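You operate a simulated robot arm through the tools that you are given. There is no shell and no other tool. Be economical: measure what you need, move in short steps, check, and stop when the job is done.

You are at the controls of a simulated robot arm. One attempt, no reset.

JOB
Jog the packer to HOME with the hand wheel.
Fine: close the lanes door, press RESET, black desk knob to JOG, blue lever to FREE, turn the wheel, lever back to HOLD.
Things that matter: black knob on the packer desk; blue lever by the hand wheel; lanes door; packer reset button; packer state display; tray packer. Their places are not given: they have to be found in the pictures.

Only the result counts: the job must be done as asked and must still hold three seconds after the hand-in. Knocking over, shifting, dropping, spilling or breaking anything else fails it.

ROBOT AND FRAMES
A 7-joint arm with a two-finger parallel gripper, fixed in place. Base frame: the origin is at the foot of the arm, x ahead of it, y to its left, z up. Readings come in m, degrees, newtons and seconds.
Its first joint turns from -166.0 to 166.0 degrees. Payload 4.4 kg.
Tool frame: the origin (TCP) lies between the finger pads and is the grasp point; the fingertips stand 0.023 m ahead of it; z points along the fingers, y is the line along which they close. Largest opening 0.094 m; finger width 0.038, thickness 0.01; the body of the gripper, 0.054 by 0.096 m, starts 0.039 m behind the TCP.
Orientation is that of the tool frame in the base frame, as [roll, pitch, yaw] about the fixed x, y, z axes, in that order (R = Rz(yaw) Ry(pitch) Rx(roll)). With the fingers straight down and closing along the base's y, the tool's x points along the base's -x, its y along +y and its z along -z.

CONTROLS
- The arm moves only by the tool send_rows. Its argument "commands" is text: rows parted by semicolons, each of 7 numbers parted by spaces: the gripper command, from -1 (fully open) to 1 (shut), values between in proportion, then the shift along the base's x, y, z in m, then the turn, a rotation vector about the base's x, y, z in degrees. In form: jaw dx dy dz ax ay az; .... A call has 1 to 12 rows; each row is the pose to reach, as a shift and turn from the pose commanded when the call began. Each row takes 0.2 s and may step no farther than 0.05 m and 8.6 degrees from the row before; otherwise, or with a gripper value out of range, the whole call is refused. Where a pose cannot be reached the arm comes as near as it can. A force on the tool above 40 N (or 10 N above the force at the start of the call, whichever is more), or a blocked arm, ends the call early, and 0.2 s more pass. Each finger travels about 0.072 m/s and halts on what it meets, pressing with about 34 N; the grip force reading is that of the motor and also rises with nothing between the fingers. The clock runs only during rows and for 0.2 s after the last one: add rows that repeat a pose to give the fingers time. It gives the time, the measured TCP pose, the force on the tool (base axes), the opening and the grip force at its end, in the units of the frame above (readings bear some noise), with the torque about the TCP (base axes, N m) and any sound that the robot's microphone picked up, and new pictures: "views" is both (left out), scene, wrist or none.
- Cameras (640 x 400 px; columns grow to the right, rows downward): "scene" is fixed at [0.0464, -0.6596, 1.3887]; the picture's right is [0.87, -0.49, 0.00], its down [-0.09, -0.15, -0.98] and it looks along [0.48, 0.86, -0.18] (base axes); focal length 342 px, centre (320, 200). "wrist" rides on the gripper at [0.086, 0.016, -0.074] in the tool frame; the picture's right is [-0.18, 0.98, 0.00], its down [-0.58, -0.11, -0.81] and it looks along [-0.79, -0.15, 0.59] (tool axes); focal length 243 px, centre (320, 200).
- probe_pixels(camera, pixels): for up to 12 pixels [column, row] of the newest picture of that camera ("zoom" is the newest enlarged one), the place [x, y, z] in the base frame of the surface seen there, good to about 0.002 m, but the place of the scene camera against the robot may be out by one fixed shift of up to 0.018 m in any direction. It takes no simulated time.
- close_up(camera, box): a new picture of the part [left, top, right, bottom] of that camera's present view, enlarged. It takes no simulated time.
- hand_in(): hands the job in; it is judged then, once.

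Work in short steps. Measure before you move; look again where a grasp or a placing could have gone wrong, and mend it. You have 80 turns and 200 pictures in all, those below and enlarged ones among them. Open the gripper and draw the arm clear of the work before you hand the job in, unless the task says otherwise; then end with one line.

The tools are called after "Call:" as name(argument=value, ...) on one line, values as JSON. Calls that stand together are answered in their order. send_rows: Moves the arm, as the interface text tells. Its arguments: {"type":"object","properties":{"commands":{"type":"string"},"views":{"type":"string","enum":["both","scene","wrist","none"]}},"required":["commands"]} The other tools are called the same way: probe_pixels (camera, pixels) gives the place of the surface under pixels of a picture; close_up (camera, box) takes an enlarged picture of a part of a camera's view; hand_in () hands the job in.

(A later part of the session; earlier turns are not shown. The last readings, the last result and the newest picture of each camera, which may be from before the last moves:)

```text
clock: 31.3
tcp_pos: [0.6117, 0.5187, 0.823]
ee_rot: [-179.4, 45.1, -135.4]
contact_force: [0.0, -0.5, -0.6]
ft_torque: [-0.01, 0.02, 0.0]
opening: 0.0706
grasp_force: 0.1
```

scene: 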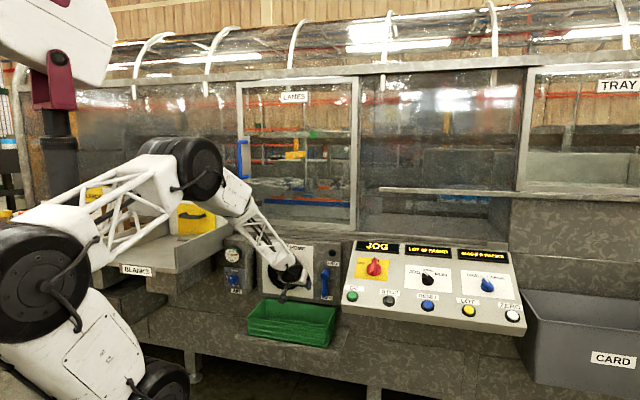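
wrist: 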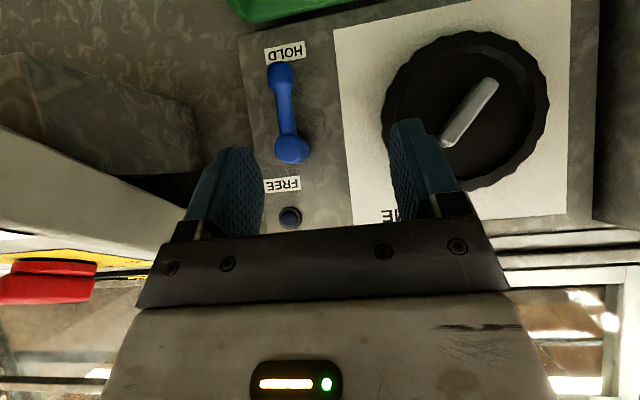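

Good view (upside-down). I enlarge the lever and probe lever, wheel and panel.

Call:
close_up(camera="wrist", box=[230, 20, 390, 240])

Call:
probe_pixels(camera="wrist", pixels=[[290, 148], [292, 137], [286, 115], [282, 95], [280, 72], [310, 120], [250, 120], [350, 100], [286, 52], [283, 184], [290, 217]])

Call:
probe_pixels(camera="wrist", pixels=[[488, 85], [470, 110], [450, 138], [395, 90], [470, 40], [540, 100], [480, 175], [500, 140], [420, 90], [555, 60]])

```text
1.82 times, centred on (310, 130) of wrist
```

zoom: 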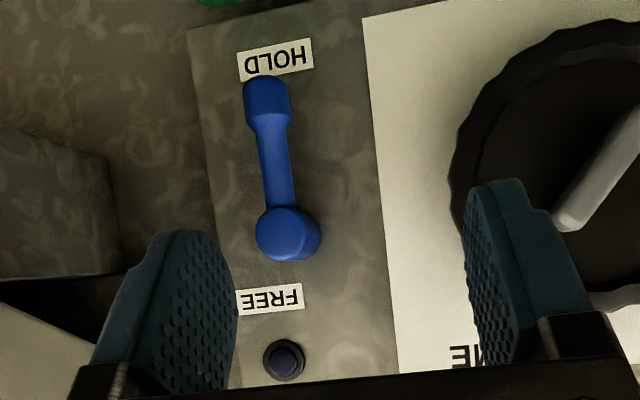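

```text
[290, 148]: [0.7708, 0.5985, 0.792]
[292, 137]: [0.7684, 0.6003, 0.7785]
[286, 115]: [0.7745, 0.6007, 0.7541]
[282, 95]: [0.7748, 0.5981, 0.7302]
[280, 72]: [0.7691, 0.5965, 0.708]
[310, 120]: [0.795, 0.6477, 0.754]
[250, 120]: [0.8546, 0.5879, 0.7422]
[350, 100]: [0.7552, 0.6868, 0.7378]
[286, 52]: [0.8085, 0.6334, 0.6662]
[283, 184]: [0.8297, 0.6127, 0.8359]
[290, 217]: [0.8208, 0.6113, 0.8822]
```

```text
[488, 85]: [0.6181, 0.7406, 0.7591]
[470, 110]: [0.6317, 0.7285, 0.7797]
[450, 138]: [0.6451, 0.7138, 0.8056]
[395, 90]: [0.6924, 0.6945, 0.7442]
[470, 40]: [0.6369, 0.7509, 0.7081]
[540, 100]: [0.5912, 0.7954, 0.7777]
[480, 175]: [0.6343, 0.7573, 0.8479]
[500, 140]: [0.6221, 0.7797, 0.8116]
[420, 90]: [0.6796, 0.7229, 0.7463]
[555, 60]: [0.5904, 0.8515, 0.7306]
```

The lever turns about the panel normal. Hub is at (0.771,0.599,0.785), its arm hangs to z≈0.70 about 4–5 cm off the panel, and the FREE label is up-right of the hub. I close the fingers and position them as a stick left of the lever's lower end, tilt about 65°.

Call:
send_rows(commands="1 0.02 0.013 -0.02 4.7 -4.7 0;1 0.04 0.027 -0.05 9.4 -9.4 0;1 0.059 0.04 -0.093 14.15 -14.13 0;1 0.059 0.04 -0.093 14.15 -14.13 0")

```text
clock: 32.3
tcp_pos: [0.6717, 0.5529, 0.7253]
ee_rot: [-167.2, 62.5, -114.4]
contact_force: [3.7, -1.4, 0.3]
ft_torque: [0.03, 0.14, 0.12]
opening: 0.0
grasp_force: 34.4
out of reach, approached as far as the arm can: row 1, 2, 3, 4
```

scene: 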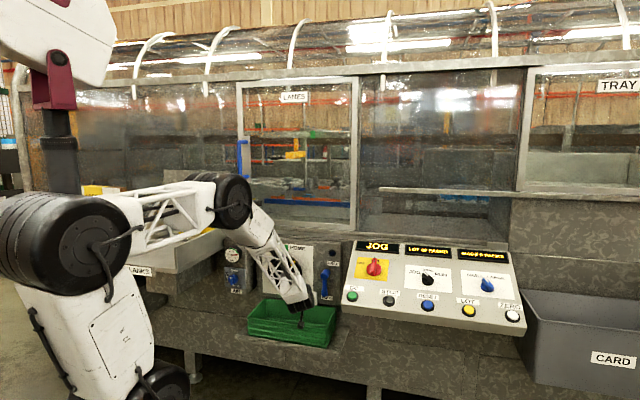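
wrist: 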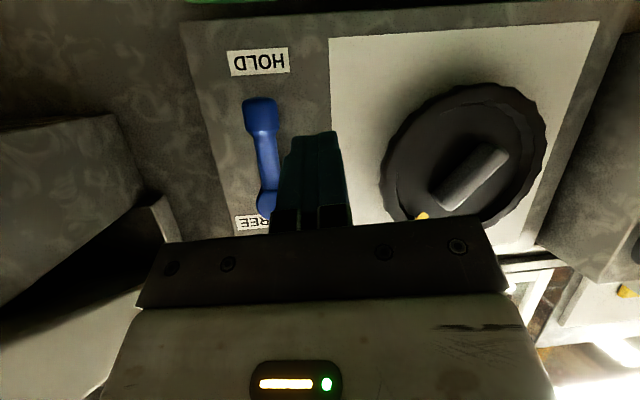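

Tilt above ~45–50° isn't reachable this low. I undo the 20° and work with a 45° tilt.

Call:
send_rows(commands="1 0 0 0 -4.7 4.7 0;1 0 0 0 -9.4 9.4 0;1 0 0 0.01 -14.15 14.13 0;1 0 0 0.01 -14.15 14.13 0")

```text
clock: 33.3
tcp_pos: [0.683, 0.5421, 0.7387]
ee_rot: [-179.4, 44.9, -135.4]
contact_force: [-0.3, 0.0, 1.3]
ft_torque: [-0.02, -0.04, 0.02]
opening: 0.0
grasp_force: 34.1
```

scene: 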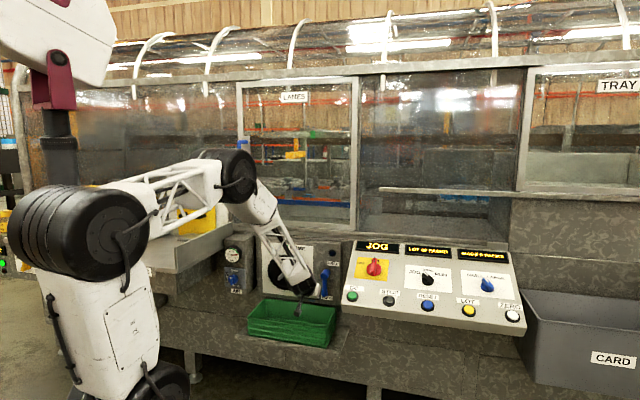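
wrist: 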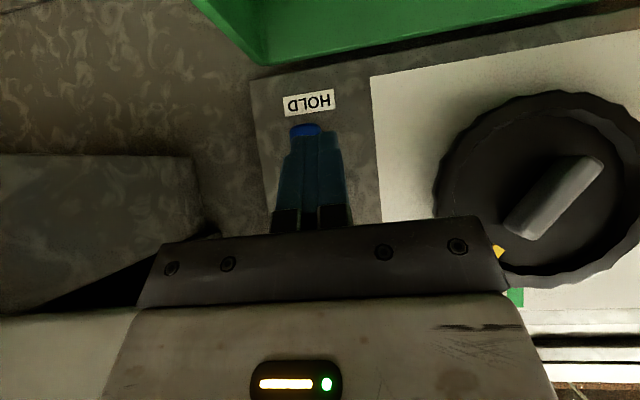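

At 45° tilt the pose is exact. I move left to s≈0.083, advance beside the lever arm, and push its end to the right about 30°.

Call:
send_rows(commands="1 -0.012 0.012 -0.008 0 0 0;1 0.0123 0.0363 -0.0137 0 0 0;1 0.0366 0.0606 -0.0137 0 0 0;1 0.0608 0.0849 -0.0137 0 0 0;1 0.068 0.0777 -0.015 0 0 0;1 0.0748 0.0709 -0.017 0 0 0;1 0.082 0.0637 -0.018 0 0 0")

Call:
close_up(camera="scene", box=[240, 232, 352, 302])

```text
clock: 34.6
tcp_pos: [0.7503, 0.6208, 0.7228]
ee_rot: [-179.4, 44.9, -134.9]
contact_force: [-12.6, 5.7, 3.7]
ft_torque: [-0.35, -0.92, -0.06]
opening: 0.0001
grasp_force: 34.2
stopped in row 6: the force on the tool passed its limit at 60 N (the readings are from after the stop); the commanded pose is now the measured one
```

scene: 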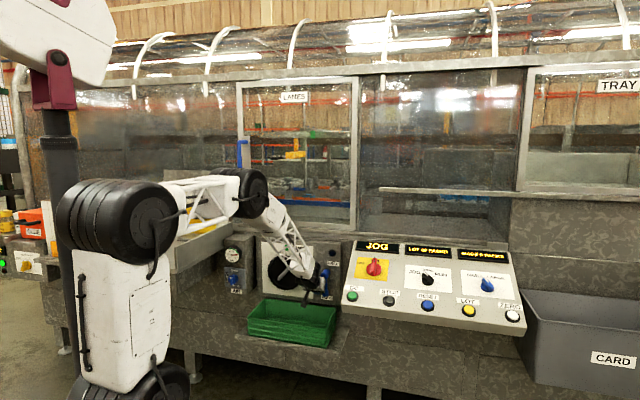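
wrist: 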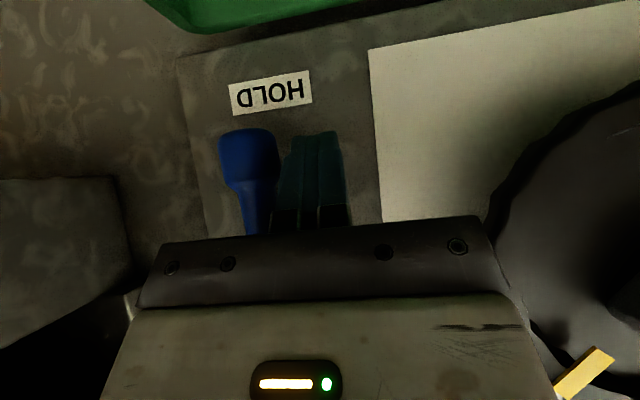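

```text
5.71 times, centred on (296, 267) of scene
```

zoom: 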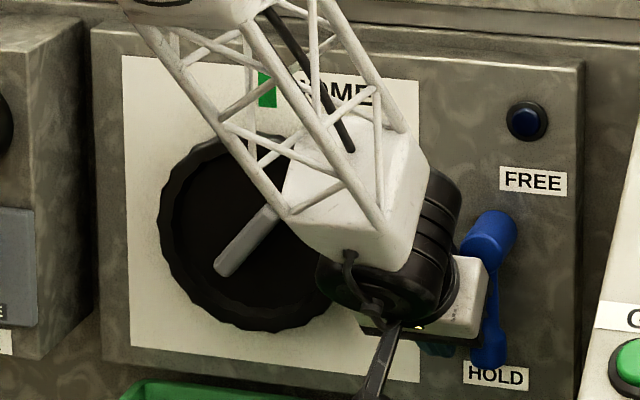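

The lever would not move right (60 N), so HOLD seems to be its stop on that side. I go round to its right side to push it left.

Call:
send_rows(commands="1 -0.0042 0.0042 0 0 0 0;1 -0.036 -0.0276 0 0 0 0;1 -0.0643 -0.0559 0 0 0 0;1 -0.0346 -0.0855 0 0 0 0;1 -0.0063 -0.1138 0 0 0 0;1 0.0255 -0.082 0 0 0 0;1 0.0538 -0.0537 0 0 0 0")

Call:
close_up(camera="scene", box=[240, 232, 352, 302])

```text
clock: 36.2
tcp_pos: [0.8036, 0.5671, 0.7214]
ee_rot: [-179.4, 45.0, -135.0]
contact_force: [0.2, -0.1, 0.1]
ft_torque: [0.06, 0.02, 0.01]
opening: 0.0
grasp_force: 34.3
```

scene: 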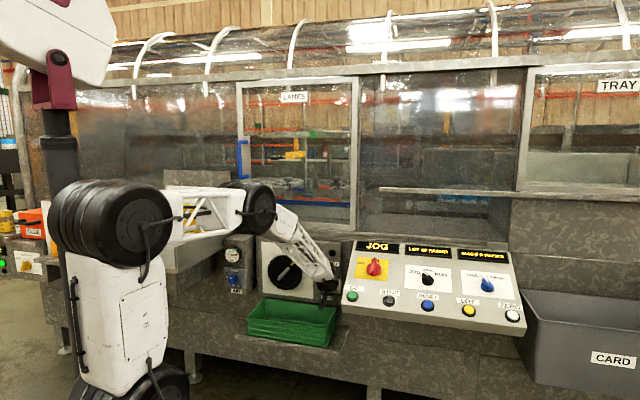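
wrist: 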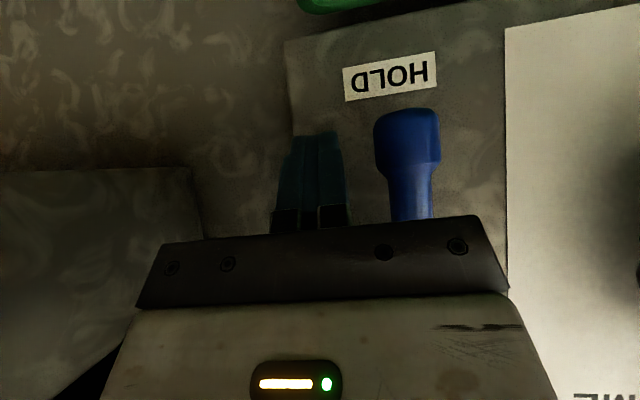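

```text
5.71 times, centred on (296, 267) of scene
```

zoom: 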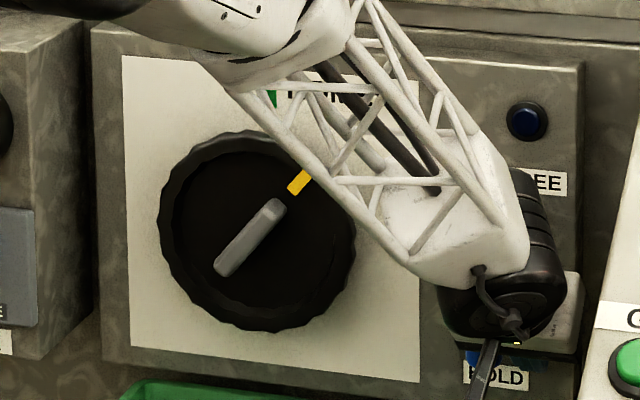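

The stick is now to the right of the lever. I push left in small steps.

Call:
send_rows(commands="1 -0.0071 0.0071 0 0 0 0;1 -0.0113 0.0113 0 0 0 0;1 -0.0156 0.0155 0 0 0 0;1 -0.0198 0.0198 -0.001 0 0 0;1 -0.024 0.024 -0.002 0 0 0;1 -0.0283 0.0283 -0.003 0 0 0;1 -0.0325 0.0325 -0.003 0 0 0")

```text
clock: 36.8
tcp_pos: [0.7985, 0.572, 0.7211]
ee_rot: [-179.4, 45.0, -135.4]
contact_force: [10.5, -7.6, -1.1]
ft_torque: [0.48, 0.67, -0.05]
opening: 0.0
grasp_force: 33.6
stopped in row 2: the force on the tool passed its limit at 52 N (the readings are from after the stop); the commanded pose is now the measured one
```

scene: 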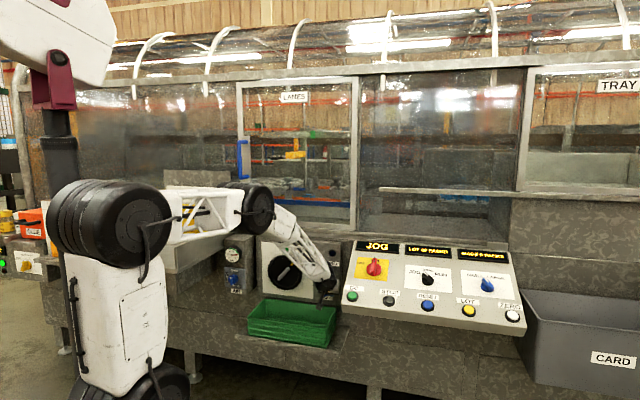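
wrist: 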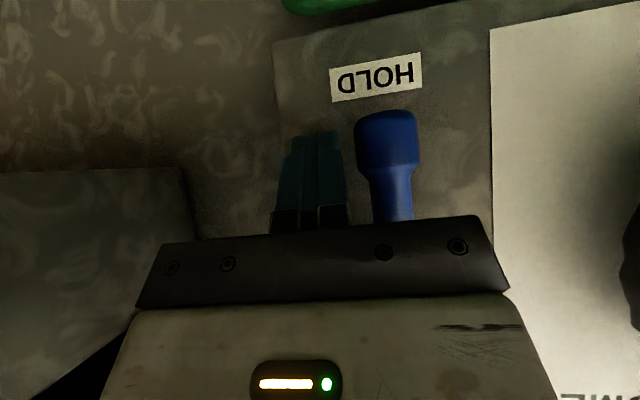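

The torque reading puts the contact ~6 cm above the TCP, so the hand touched the hub, not the lever end. I back off by 2 cm, go slightly lower, and push left again with the fingertips only.

Call:
send_rows(commands="1 0.0035 -0.0035 0 0 0 0;1 -0.0095 -0.0165 -0.005 0 0 0;1 -0.0152 -0.0108 -0.005 0 0 0;1 -0.0194 -0.0066 -0.005 0 0 0;1 -0.0237 -0.0023 -0.005 0 0 0;1 -0.0279 0.0019 -0.005 0 0 0;1 -0.0322 0.0062 -0.005 0 0 0")

```text
clock: 38.0
tcp_pos: [0.7775, 0.5686, 0.7174]
ee_rot: [-179.0, 45.0, -135.4]
contact_force: [12.5, -9.5, -1.1]
ft_torque: [-0.03, -0.04, -0.46]
opening: 0.0
grasp_force: 33.7
stopped in row 6: the force on the tool passed its limit at 52 N (the readings are from after the stop); the commanded pose is now the measured one
```

scene: 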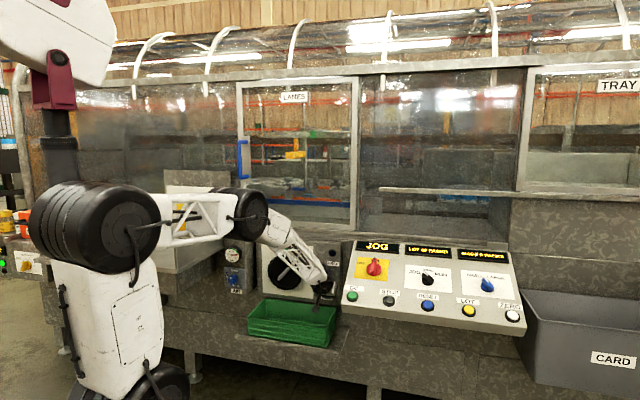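
wrist: 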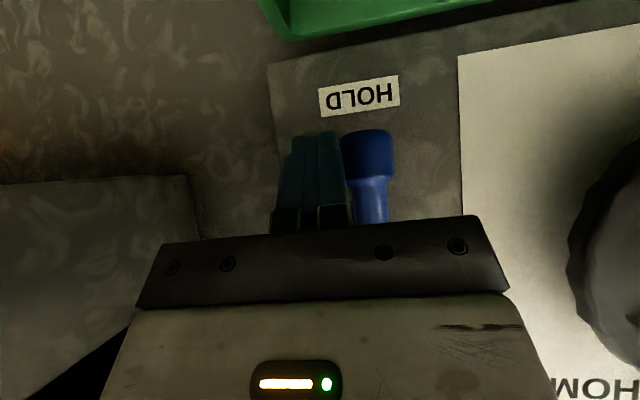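

Now the fingertip truly touched the lever end (s≈0.148) and it resisted left. I try the right direction again with the same fingertip-only contact.

Call:
send_rows(commands="1 0.0042 -0.0042 0 0 0 0;1 -0.0276 -0.036 0 0 0 0;1 -0.0417 -0.0502 0 0 0 0;1 -0.0707 -0.0213 0 0 0 0;1 -0.0926 0.0006 0 0 0 0;1 -0.0679 0.0254 0 0 0 0;1 -0.0467 0.0466 0 0 0 0;1 -0.0425 0.0424 0 0 0 0;1 -0.0382 0.0382 0 0 0 0;1 -0.034 0.0339 0 0 0 0;1 -0.0297 0.0297 0 0 0 0;1 -0.0255 0.0254 0 0 0 0")

```text
clock: 40.6
tcp_pos: [0.751, 0.5955, 0.717]
ee_rot: [-179.2, 45.0, -135.6]
contact_force: [-2.3, 1.7, -2.8]
ft_torque: [-0.04, 0.09, 0.02]
opening: 0.0001
grasp_force: 33.4
```

scene: 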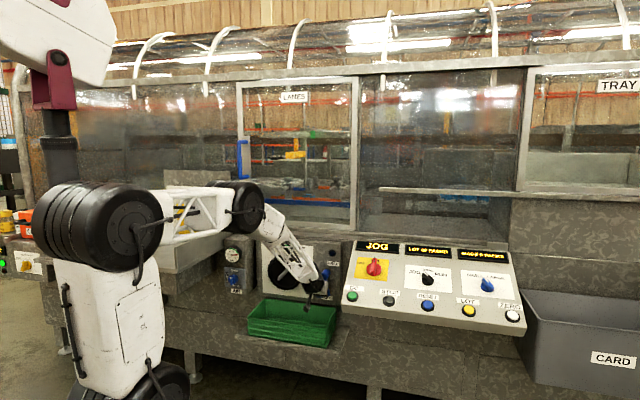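
wrist: 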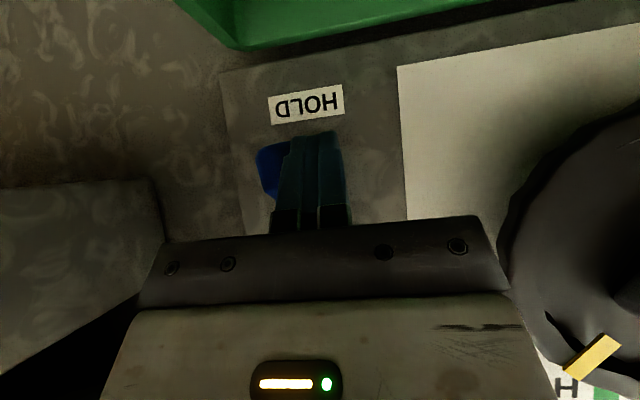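

The lever moves right (about 12° so far). I continue along the arc about the hub.

Call:
send_rows(commands="1 0.0041 -0.0041 -0.0007 0 0 0;1 0.0081 -0.0081 -0.001 0 0 0;1 0.0123 -0.0123 -0.0006 0 0 0;1 0.0166 -0.0166 0 0 0 0;1 0.0208 -0.0208 0.0014 0 0 0;1 0.0248 -0.0248 0.0032 0 0 0;1 0.0288 -0.0287 0.0055 0 0 0;1 0.0325 -0.0325 0.0082 0 0 0;1 0.0362 -0.0361 0.0115 0 0 0;1 0.0395 -0.0395 0.0151 0 0 0")

Call:
close_up(camera="scene", box=[240, 232, 352, 302])

```text
clock: 42.9
tcp_pos: [0.7909, 0.5555, 0.7316]
ee_rot: [-179.2, 45.0, -135.4]
contact_force: [-1.4, 1.3, 1.1]
ft_torque: [-0.03, -0.03, 0.05]
opening: 0.0
grasp_force: 34.3
```

scene: 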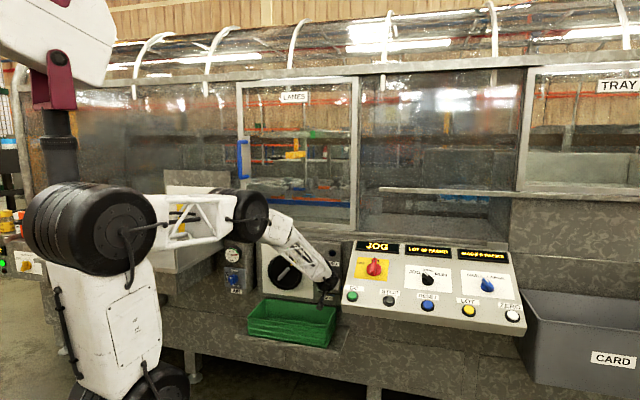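
wrist: 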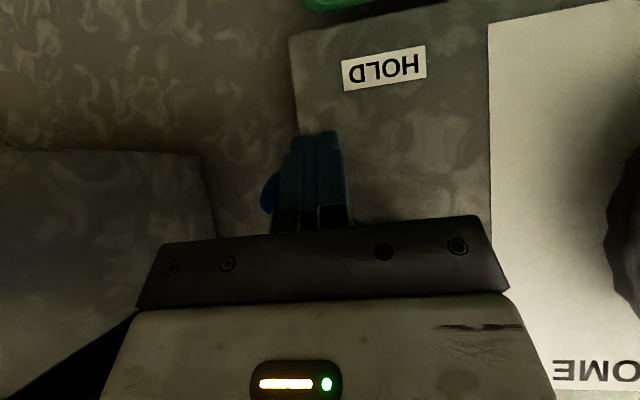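

```text
5.71 times, centred on (296, 267) of scene
```

zoom: 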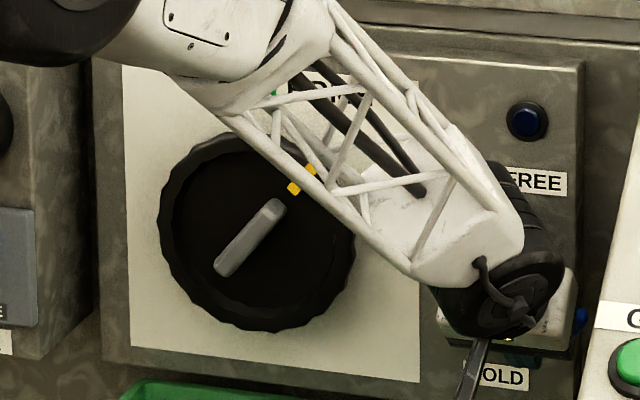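

It follows, with the lever end visible at zoom (580,320). I continue upward along the arc.

Call:
send_rows(commands="1 0.003 -0.003 0.0041 0 0 0;1 0.006 -0.006 0.0085 0 0 0;1 0.0086 -0.0086 0.0133 0 0 0;1 0.0109 -0.0109 0.0184 0 0 0;1 0.0128 -0.0128 0.0238 0 0 0;1 0.0144 -0.0144 0.0293 0 0 0;1 0.0157 -0.0157 0.0351 0 0 0;1 0.0167 -0.0167 0.0409 0 0 0")

Call:
close_up(camera="scene", box=[240, 232, 352, 302])

```text
clock: 43.8
tcp_pos: [0.799, 0.5454, 0.7466]
ee_rot: [-179.2, 44.9, -135.3]
contact_force: [-17.9, 0.2, 5.8]
ft_torque: [0.0, -0.3, 0.05]
opening: 0.0
grasp_force: 33.8
stopped in row 4: the force on the tool passed its limit at 42 N (the readings are from after the stop); the commanded pose is now the measured one
```

scene: 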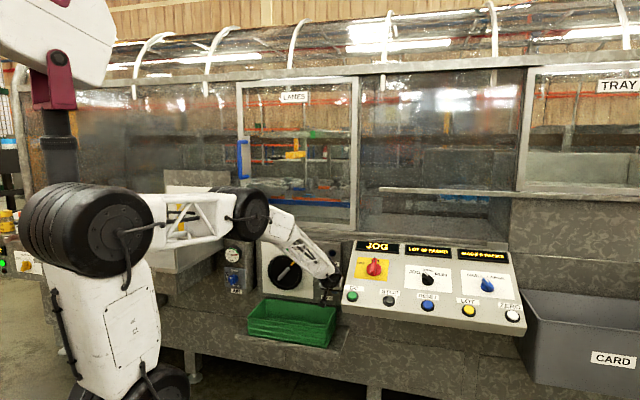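
wrist: 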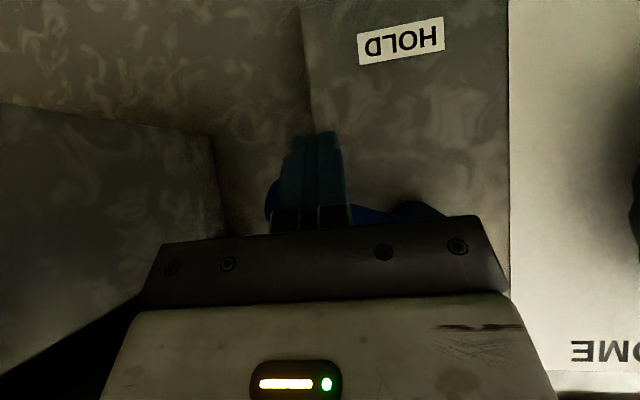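

```text
5.71 times, centred on (296, 267) of scene
```

zoom: 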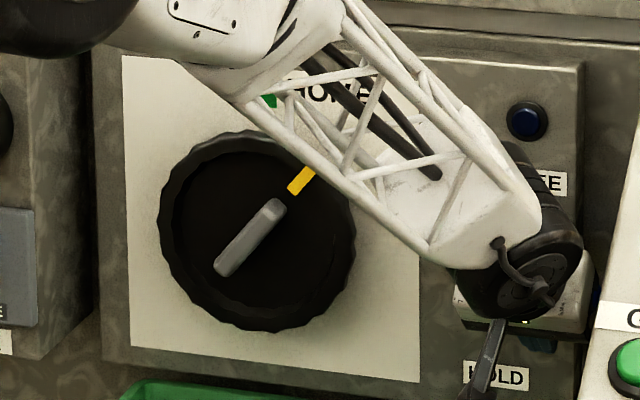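

Stopped at 42 N, with the lever almost horizontal. I back straight out along the panel normal to look at it.

Call:
send_rows(commands="1 -0.0014 0.0014 -0.004 0 0 0;1 -0.03 -0.027 -0.004 0 0 0;1 -0.065 -0.062 -0.004 0 0 0;1 -0.1 -0.096 0.01 0 0 0;1 -0.13 -0.12 0.03 0 0 0;1 -0.15 -0.13 0.06 0 0 0")

Call:
close_up(camera="scene", box=[240, 232, 352, 302])

```text
refused: row 4 steps farther than a row can; nothing moved
```

```text
5.71 times, centred on (296, 267) of scene
```

zoom: 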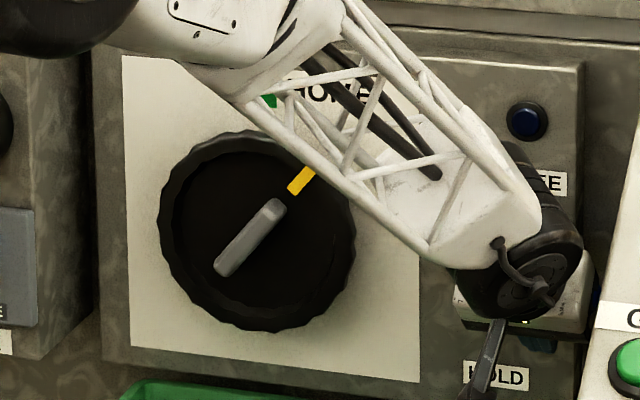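

That call was refused for step size, so I repeat with smaller steps.

Call:
send_rows(commands="1 -0.0014 0.0014 -0.004 0 0 0;1 -0.03 -0.027 -0.004 0 0 0;1 -0.062 -0.059 -0.004 0 0 0;1 -0.09 -0.086 0.01 0 0 0;1 -0.12 -0.11 0.03 0 0 0;1 -0.14 -0.13 0.06 0 0 0")

Call:
close_up(camera="scene", box=[240, 232, 352, 302])

Call:
close_up(camera="wrist", box=[180, 20, 480, 220])

```text
clock: 45.2
tcp_pos: [0.6591, 0.4158, 0.8069]
ee_rot: [-179.2, 44.9, -135.4]
contact_force: [0.2, -0.7, -1.1]
ft_torque: [0.0, 0.01, -0.01]
opening: 0.0001
grasp_force: 34.0
```

scene: 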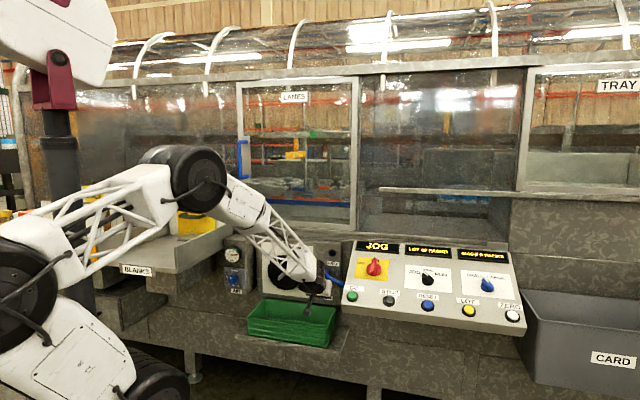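
wrist: 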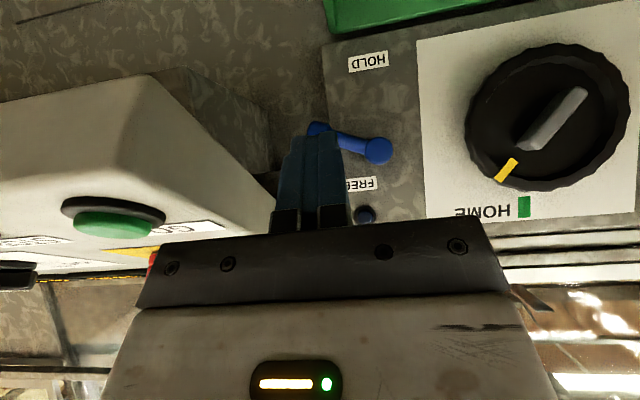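

```text
5.71 times, centred on (296, 267) of scene
```

zoom: 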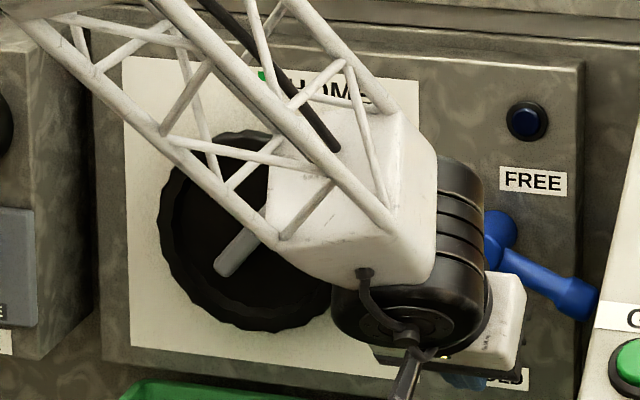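

```text
2.00 times, centred on (330, 120) of wrist
```

zoom: 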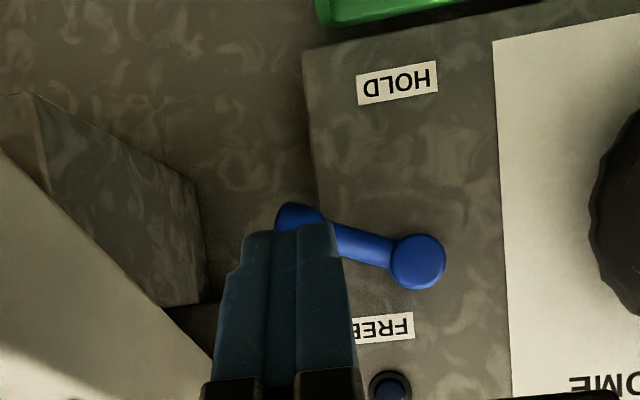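

The lever is at about 70°, lamp still dark; it probably needs 90°. I probe the desk's left edge, the lever and the lamp to see what blocked me.

Call:
probe_pixels(camera="wrist", pixels=[[140, 90], [200, 110], [170, 75], [260, 165], [318, 129], [350, 142], [378, 150], [366, 213], [265, 205], [120, 150]])

Call:
probe_pixels(camera="scene", pixels=[[344, 287], [340, 300], [343, 307], [352, 245], [333, 282]])

```text
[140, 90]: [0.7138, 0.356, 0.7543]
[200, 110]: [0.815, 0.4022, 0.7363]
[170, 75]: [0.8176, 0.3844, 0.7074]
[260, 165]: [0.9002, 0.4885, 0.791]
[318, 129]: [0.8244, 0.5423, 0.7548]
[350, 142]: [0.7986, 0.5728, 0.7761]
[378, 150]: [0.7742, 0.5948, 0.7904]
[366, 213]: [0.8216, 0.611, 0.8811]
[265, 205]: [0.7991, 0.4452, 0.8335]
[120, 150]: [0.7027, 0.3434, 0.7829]
```

```text
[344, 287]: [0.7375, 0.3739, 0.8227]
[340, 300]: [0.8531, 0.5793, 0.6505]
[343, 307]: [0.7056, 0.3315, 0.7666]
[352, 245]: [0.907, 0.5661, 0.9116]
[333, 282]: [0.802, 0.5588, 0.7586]
```

The lever is ~26° below horizontal (hub z 0.79, end z 0.755). I go back in below it at mid-arm, deeper, ready to lift straight up.

Call:
send_rows(commands="1 0.028 0.028 -0.029 0 0 0;1 0.056 0.056 -0.058 0 0 0;1 0.084 0.084 -0.089 0 0 0;1 0.114 0.114 -0.089 0 0 0;1 0.1435 0.1465 -0.089 0 0 0;1 0.1435 0.1465 -0.081 0 0 0;1 0.1435 0.1465 -0.075 0 0 0;1 0.1435 0.1465 -0.069 0 0 0;1 0.1435 0.1465 -0.063 0 0 0;1 0.1435 0.1465 -0.057 0 0 0;1 0.1435 0.1465 -0.051 0 0 0;1 0.1435 0.1465 -0.045 0 0 0")

Call:
close_up(camera="scene", box=[240, 232, 352, 302])

```text
refused: row 3 steps farther than a row can; nothing moved
```

```text
5.71 times, centred on (296, 267) of scene
```

zoom: 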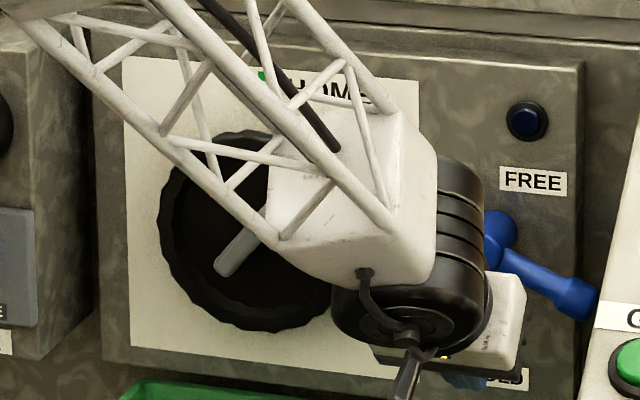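

Step size slightly too large again; same plan with a -0.087 drop.

Call:
send_rows(commands="1 0.028 0.028 -0.028 0 0 0;1 0.056 0.056 -0.056 0 0 0;1 0.084 0.084 -0.084 0 0 0;1 0.114 0.114 -0.089 0 0 0;1 0.1435 0.1465 -0.089 0 0 0;1 0.1435 0.1465 -0.081 0 0 0;1 0.1435 0.1465 -0.075 0 0 0;1 0.1435 0.1465 -0.069 0 0 0;1 0.1435 0.1465 -0.063 0 0 0;1 0.1435 0.1465 -0.057 0 0 0;1 0.1435 0.1465 -0.051 0 0 0;1 0.1435 0.1465 -0.045 0 0 0")

Call:
close_up(camera="scene", box=[240, 232, 352, 302])

```text
clock: 47.8
tcp_pos: [0.8028, 0.5629, 0.7615]
ee_rot: [-179.2, 44.9, -135.4]
contact_force: [0.7, -0.8, -3.0]
ft_torque: [-0.03, 0.01, -0.01]
opening: 0.0
grasp_force: 34.6
```

scene: 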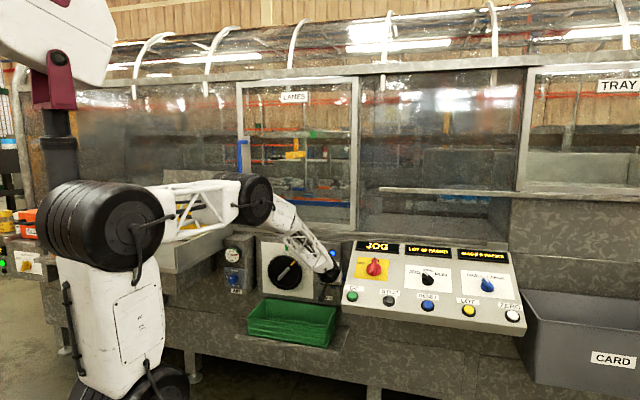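
wrist: 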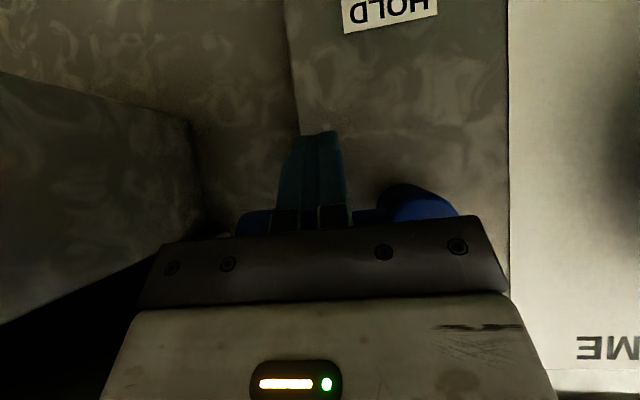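

```text
5.71 times, centred on (296, 267) of scene
```

zoom: 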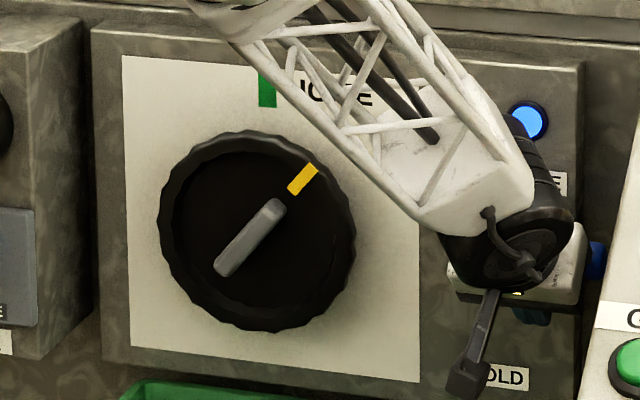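

The blue lamp by the lever is lit: FREE. I back out and move in front of the wheel, rotating the hand ~39° about the panel normal so the fingers match the wheel's bar.

Call:
send_rows(commands="1 -0.025 -0.025 -0.004 0 0 0;1 -0.05 -0.05 -0.004 0 0 0;1 -0.0747 -0.0754 0 0 0 0;0 -0.1028 -0.0473 0.0065 4.6 4.6 0;-0.5 -0.1309 -0.0192 0.013 9.2 9.2 0;-0.5 -0.159 0.0089 0.0195 13.8 13.8 0;-0.5 -0.1871 0.037 0.026 18.4 18.4 0;-0.5 -0.2152 0.0651 0.0325 23 23 0;-0.5 -0.2433 0.0932 0.039 27.6 27.6 0")

Call:
close_up(camera="scene", box=[240, 232, 352, 302])

```text
clock: 49.8
tcp_pos: [0.5591, 0.6561, 0.802]
ee_rot: [132.1, 33.0, -167.5]
contact_force: [-0.7, -0.3, 0.8]
ft_torque: [0.01, 0.03, 0.01]
opening: 0.0705
grasp_force: 0.0
```

scene: 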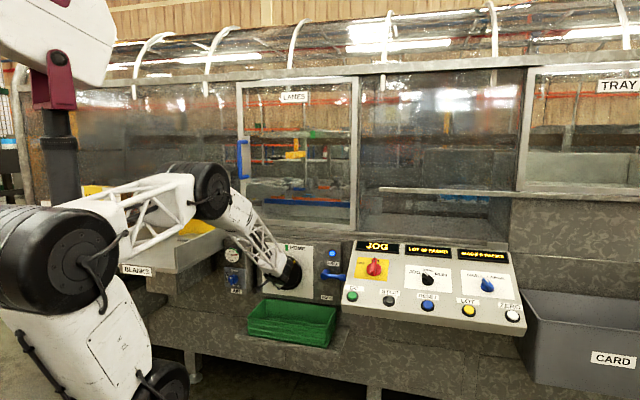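
wrist: 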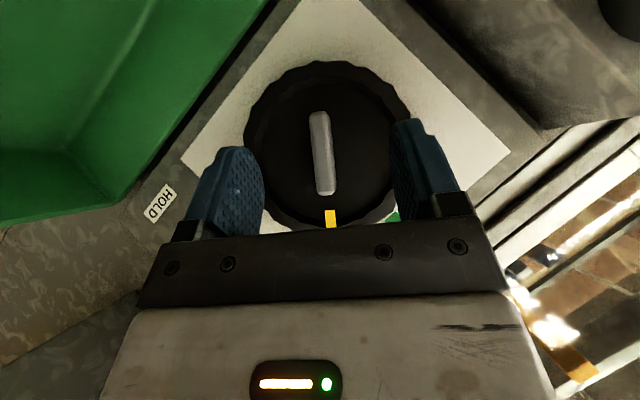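

```text
5.71 times, centred on (296, 267) of scene
```

zoom: 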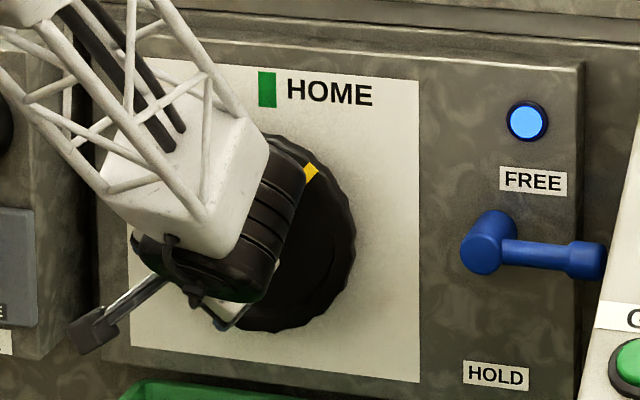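

The lever holds at FREE with the lamp lit, and the bar is nicely aligned between the fingers. I probe the bar, yellow mark and green HOME mark.

Call:
probe_pixels(camera="wrist", pixels=[[318, 116], [321, 150], [327, 190], [312, 150], [331, 150], [331, 214], [331, 224], [394, 216], [270, 150], [360, 150], [325, 68], [248, 145]])

```text
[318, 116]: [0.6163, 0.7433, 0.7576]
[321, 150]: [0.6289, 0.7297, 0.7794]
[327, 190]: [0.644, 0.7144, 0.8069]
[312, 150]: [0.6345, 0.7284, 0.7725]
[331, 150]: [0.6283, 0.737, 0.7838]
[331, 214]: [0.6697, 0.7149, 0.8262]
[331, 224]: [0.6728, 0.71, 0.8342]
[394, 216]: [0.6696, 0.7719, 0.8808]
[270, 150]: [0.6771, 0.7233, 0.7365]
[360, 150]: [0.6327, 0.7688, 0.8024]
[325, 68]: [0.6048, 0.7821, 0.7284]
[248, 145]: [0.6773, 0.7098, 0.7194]
```

Bar centre is s=-0.069, z=0.782 at 39°, with HOME straight up, so the turn is about 40° counter-clockwise. I advance onto the bar and close.

Call:
send_rows(commands="-0.5 0 0 -0.02 0 0 0;-0.5 0.025 0.0255 -0.02 0 0 0;-0.5 0.05 0.051 -0.02 0 0 0;-0.5 0.0677 0.0691 -0.02 0 0 0;0.2 0.0677 0.0691 -0.02 0 0 0;0.9 0.0677 0.0691 -0.02 0 0 0;0.9 0.0677 0.0691 -0.02 0 0 0;0.9 0.0677 0.0691 -0.02 0 0 0")

Call:
close_up(camera="wrist", box=[220, 70, 420, 230])

```text
clock: 51.6
tcp_pos: [0.6282, 0.7252, 0.7827]
ee_rot: [132.1, 33.1, -167.4]
contact_force: [6.4, 16.0, -2.4]
ft_torque: [0.36, -0.41, 1.21]
opening: 0.0182
grasp_force: 45.1
```

scene: 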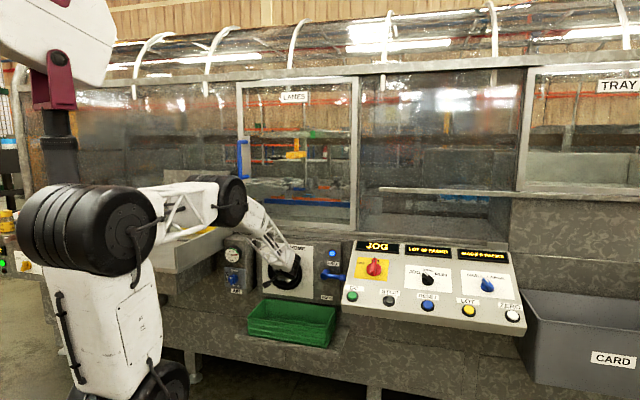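
wrist: 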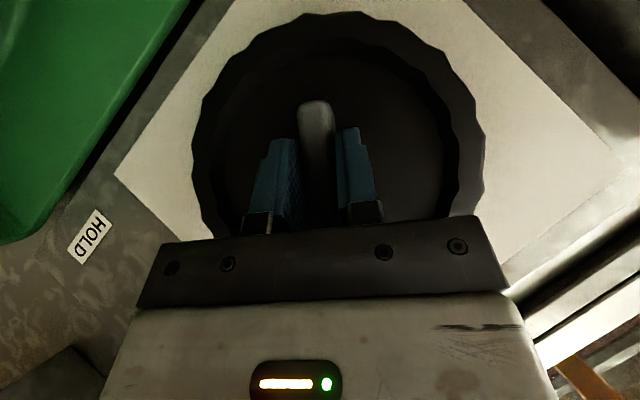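

```text
2.50 times, centred on (320, 150) of wrist
```

zoom: 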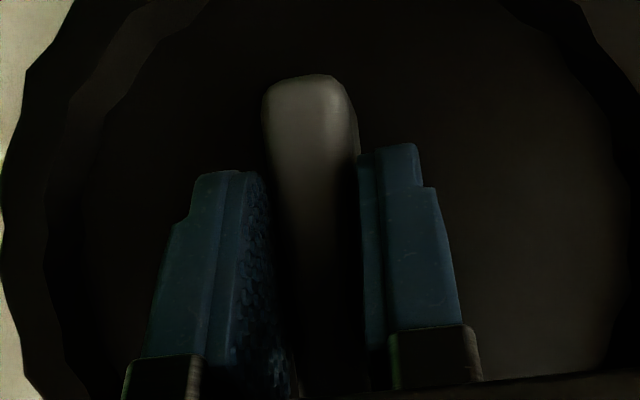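

Gripped (18 mm opening, modest force). I rotate about the panel normal counter-clockwise 40° in 5° rows.

Call:
send_rows(commands="0.9 0 0 0 -3.53 -3.53 0;0.9 0 0 0 -7.07 -7.07 0;0.9 0 0 0 -10.6 -10.6 0;0.9 0 0 0 -14.1 -14.1 0;0.9 0 0 0 -17.7 -17.7 0;0.9 0 0 0 -21.2 -21.2 0;0.9 0 0 0 -24.7 -24.7 0;0.9 0 0 0 -28.3 -28.3 0;0.9 0 0 0 -28.3 -28.3 0")

Call:
close_up(camera="scene", box=[240, 232, 352, 302])

Call:
close_up(camera="scene", box=[345, 232, 425, 282])

```text
clock: 53.2
tcp_pos: [0.6266, 0.7251, 0.7827]
ee_rot: [173.5, 44.7, -140.3]
contact_force: [-5.7, 5.8, 2.1]
ft_torque: [-0.7, 0.78, 1.39]
opening: 0.0183
grasp_force: 45.0
stopped in row 7: the force on the tool passed its limit at 42 N (the readings are from after the stop); the commanded pose is now the measured one
```

scene: 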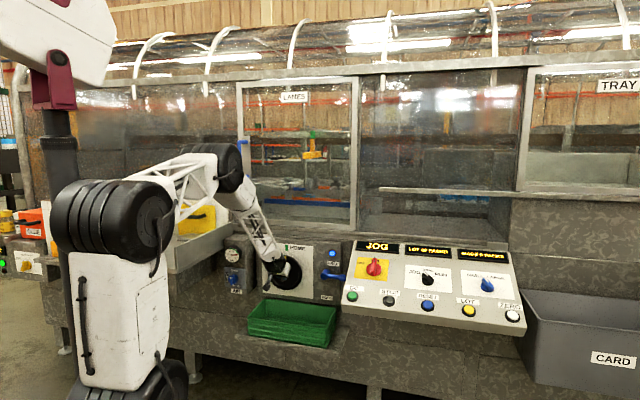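
wrist: 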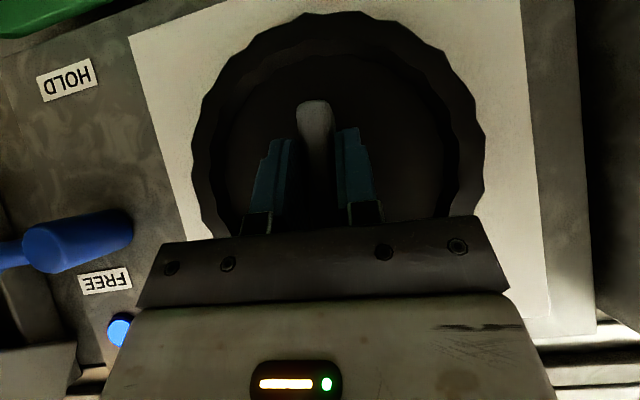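

```text
5.71 times, centred on (296, 267) of scene
```

zoom: 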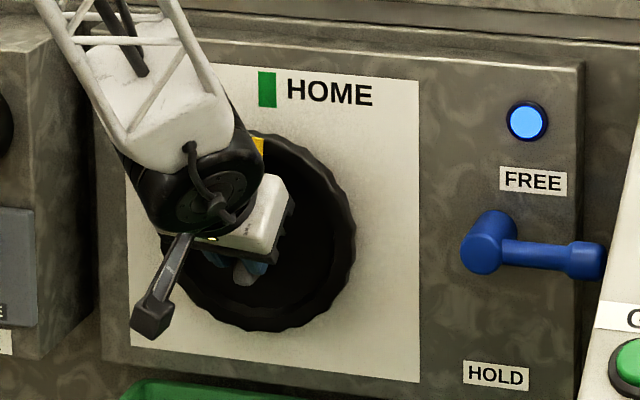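

```text
8.00 times, centred on (385, 257) of scene
```

zoom: 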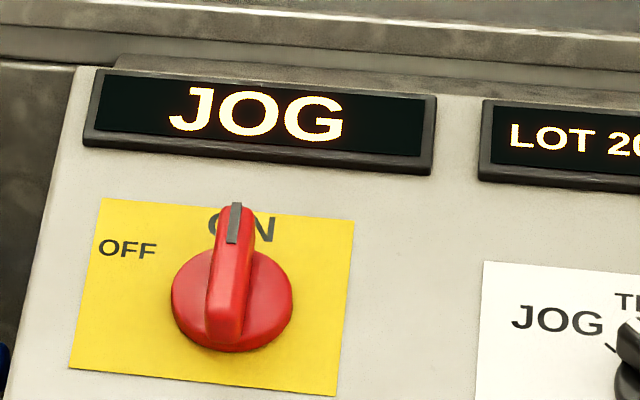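

About 34° done with the wheel following. I turn the remaining ~6°.

Call:
send_rows(commands="0.9 0 0 0 -1.4 -1.4 0;0.9 0 0 0 -2.8 -2.8 0;0.9 0 0 0 -4.2 -4.2 0;0.9 0 0 0 -4.2 -4.2 0")

Call:
close_up(camera="scene", box=[240, 232, 400, 302])

```text
clock: 54.2
tcp_pos: [0.6259, 0.7257, 0.7833]
ee_rot: [-178.2, 45.0, -134.5]
contact_force: [-13.1, 11.6, 0.9]
ft_torque: [-0.11, 0.17, 1.28]
opening: 0.018
grasp_force: 44.5
```

scene: 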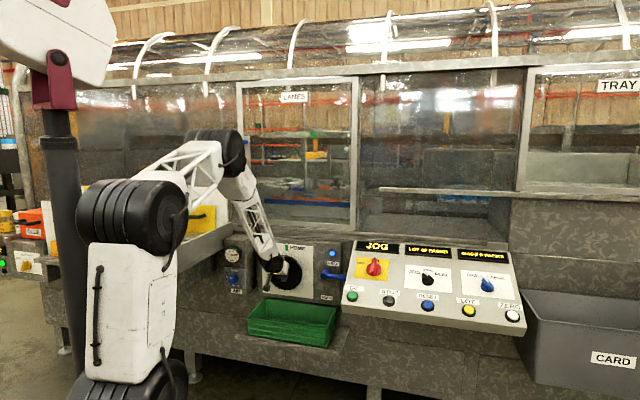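
wrist: 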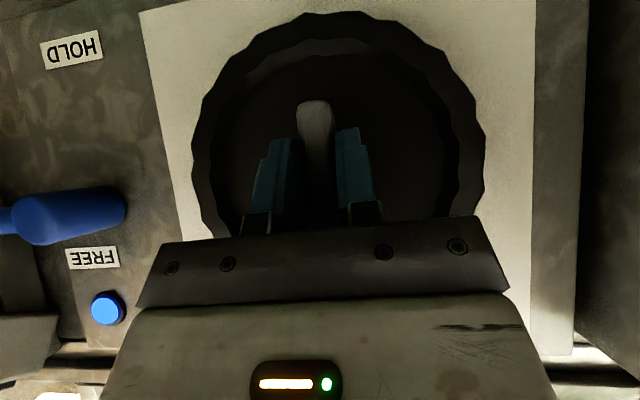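

```text
4.00 times, centred on (320, 267) of scene
```

zoom: 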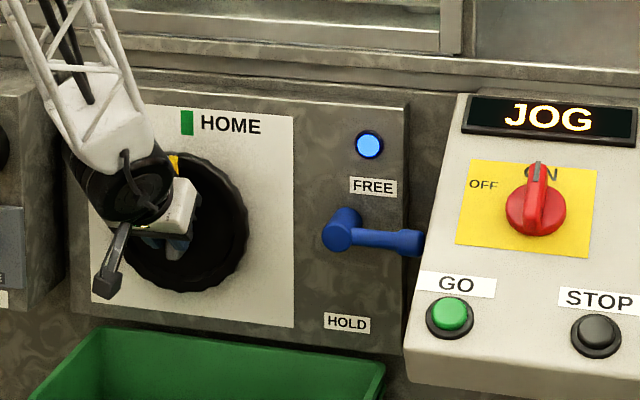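

The turn is complete by the readings. I release and back straight out to check the mark.

Call:
send_rows(commands="0.2 0 0 0 0 0 0;-0.5 0 0 0 0 0 0;-0.5 0 0 0 0 0 0;-0.5 -0.03 -0.03 0 0 0 0;-0.5 -0.06 -0.06 0 0 0 0;-0.5 -0.09 -0.09 0 0 0 0;-0.5 -0.105 -0.105 0.02 0 0 0")

Call:
close_up(camera="scene", box=[240, 232, 400, 302])

Call:
close_up(camera="wrist", box=[220, 40, 470, 240])

```text
clock: 55.8
tcp_pos: [0.5196, 0.619, 0.8027]
ee_rot: [-178.2, 44.9, -134.6]
contact_force: [0.0, 0.3, -1.1]
ft_torque: [0.04, -0.04, -0.02]
opening: 0.0706
grasp_force: 0.0
```

scene: 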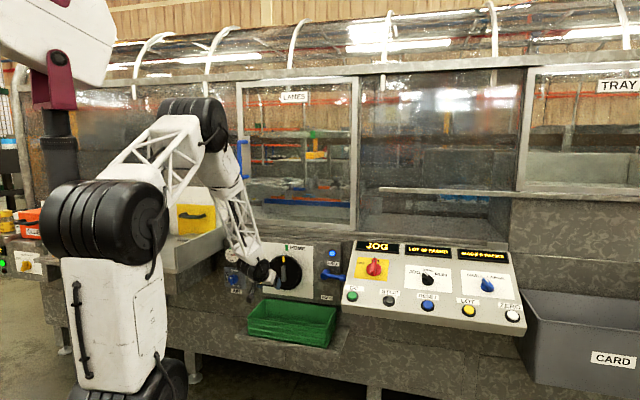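
wrist: 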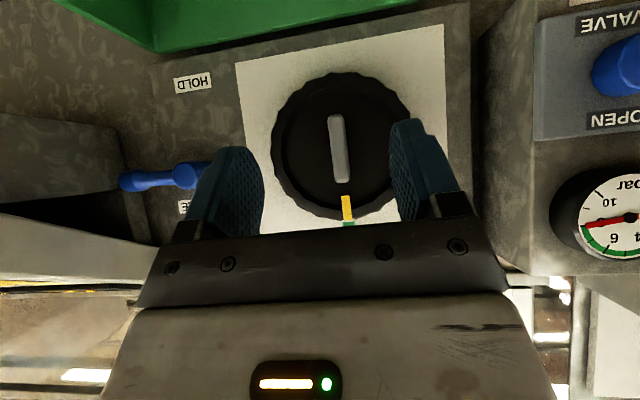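

```text
4.00 times, centred on (320, 267) of scene
```

zoom: 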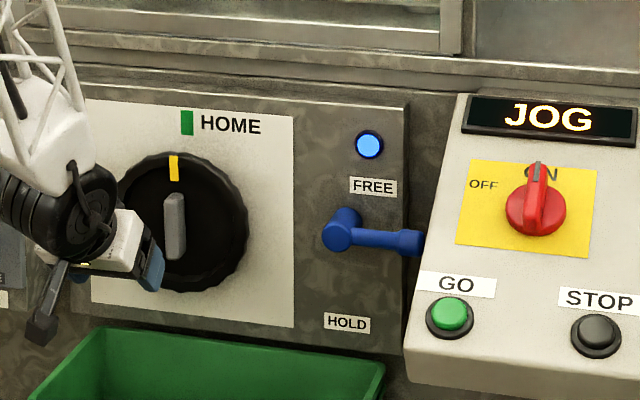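

```text
2.00 times, centred on (345, 140) of wrist
```

zoom: 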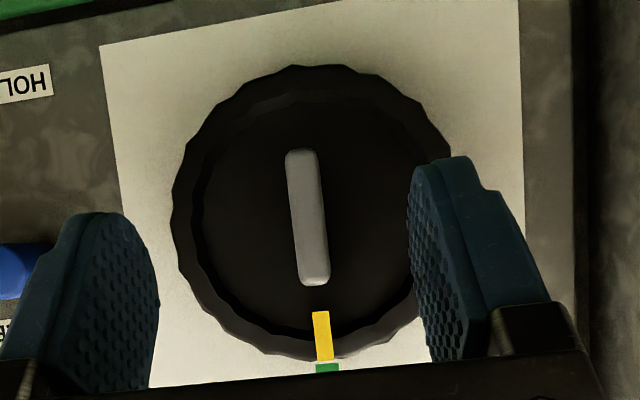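

The yellow mark lines up with the green HOME mark in the wrist view. I measure both precisely.

Call:
probe_pixels(camera="zoom", pixels=[[317, 318], [324, 355], [315, 368], [327, 368], [338, 368], [302, 160], [316, 275], [178, 200], [448, 155]])

Call:
probe_pixels(camera="scene", pixels=[[286, 247], [284, 273], [283, 281]])

```text
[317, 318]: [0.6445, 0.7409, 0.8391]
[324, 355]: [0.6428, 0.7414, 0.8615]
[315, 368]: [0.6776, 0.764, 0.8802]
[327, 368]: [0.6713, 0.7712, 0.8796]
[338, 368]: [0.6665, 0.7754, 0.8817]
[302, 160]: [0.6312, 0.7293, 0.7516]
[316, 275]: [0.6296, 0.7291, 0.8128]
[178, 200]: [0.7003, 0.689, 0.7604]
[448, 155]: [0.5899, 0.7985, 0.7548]
```

```text
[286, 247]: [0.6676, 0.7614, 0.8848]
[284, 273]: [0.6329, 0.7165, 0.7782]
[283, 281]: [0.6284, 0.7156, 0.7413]
```

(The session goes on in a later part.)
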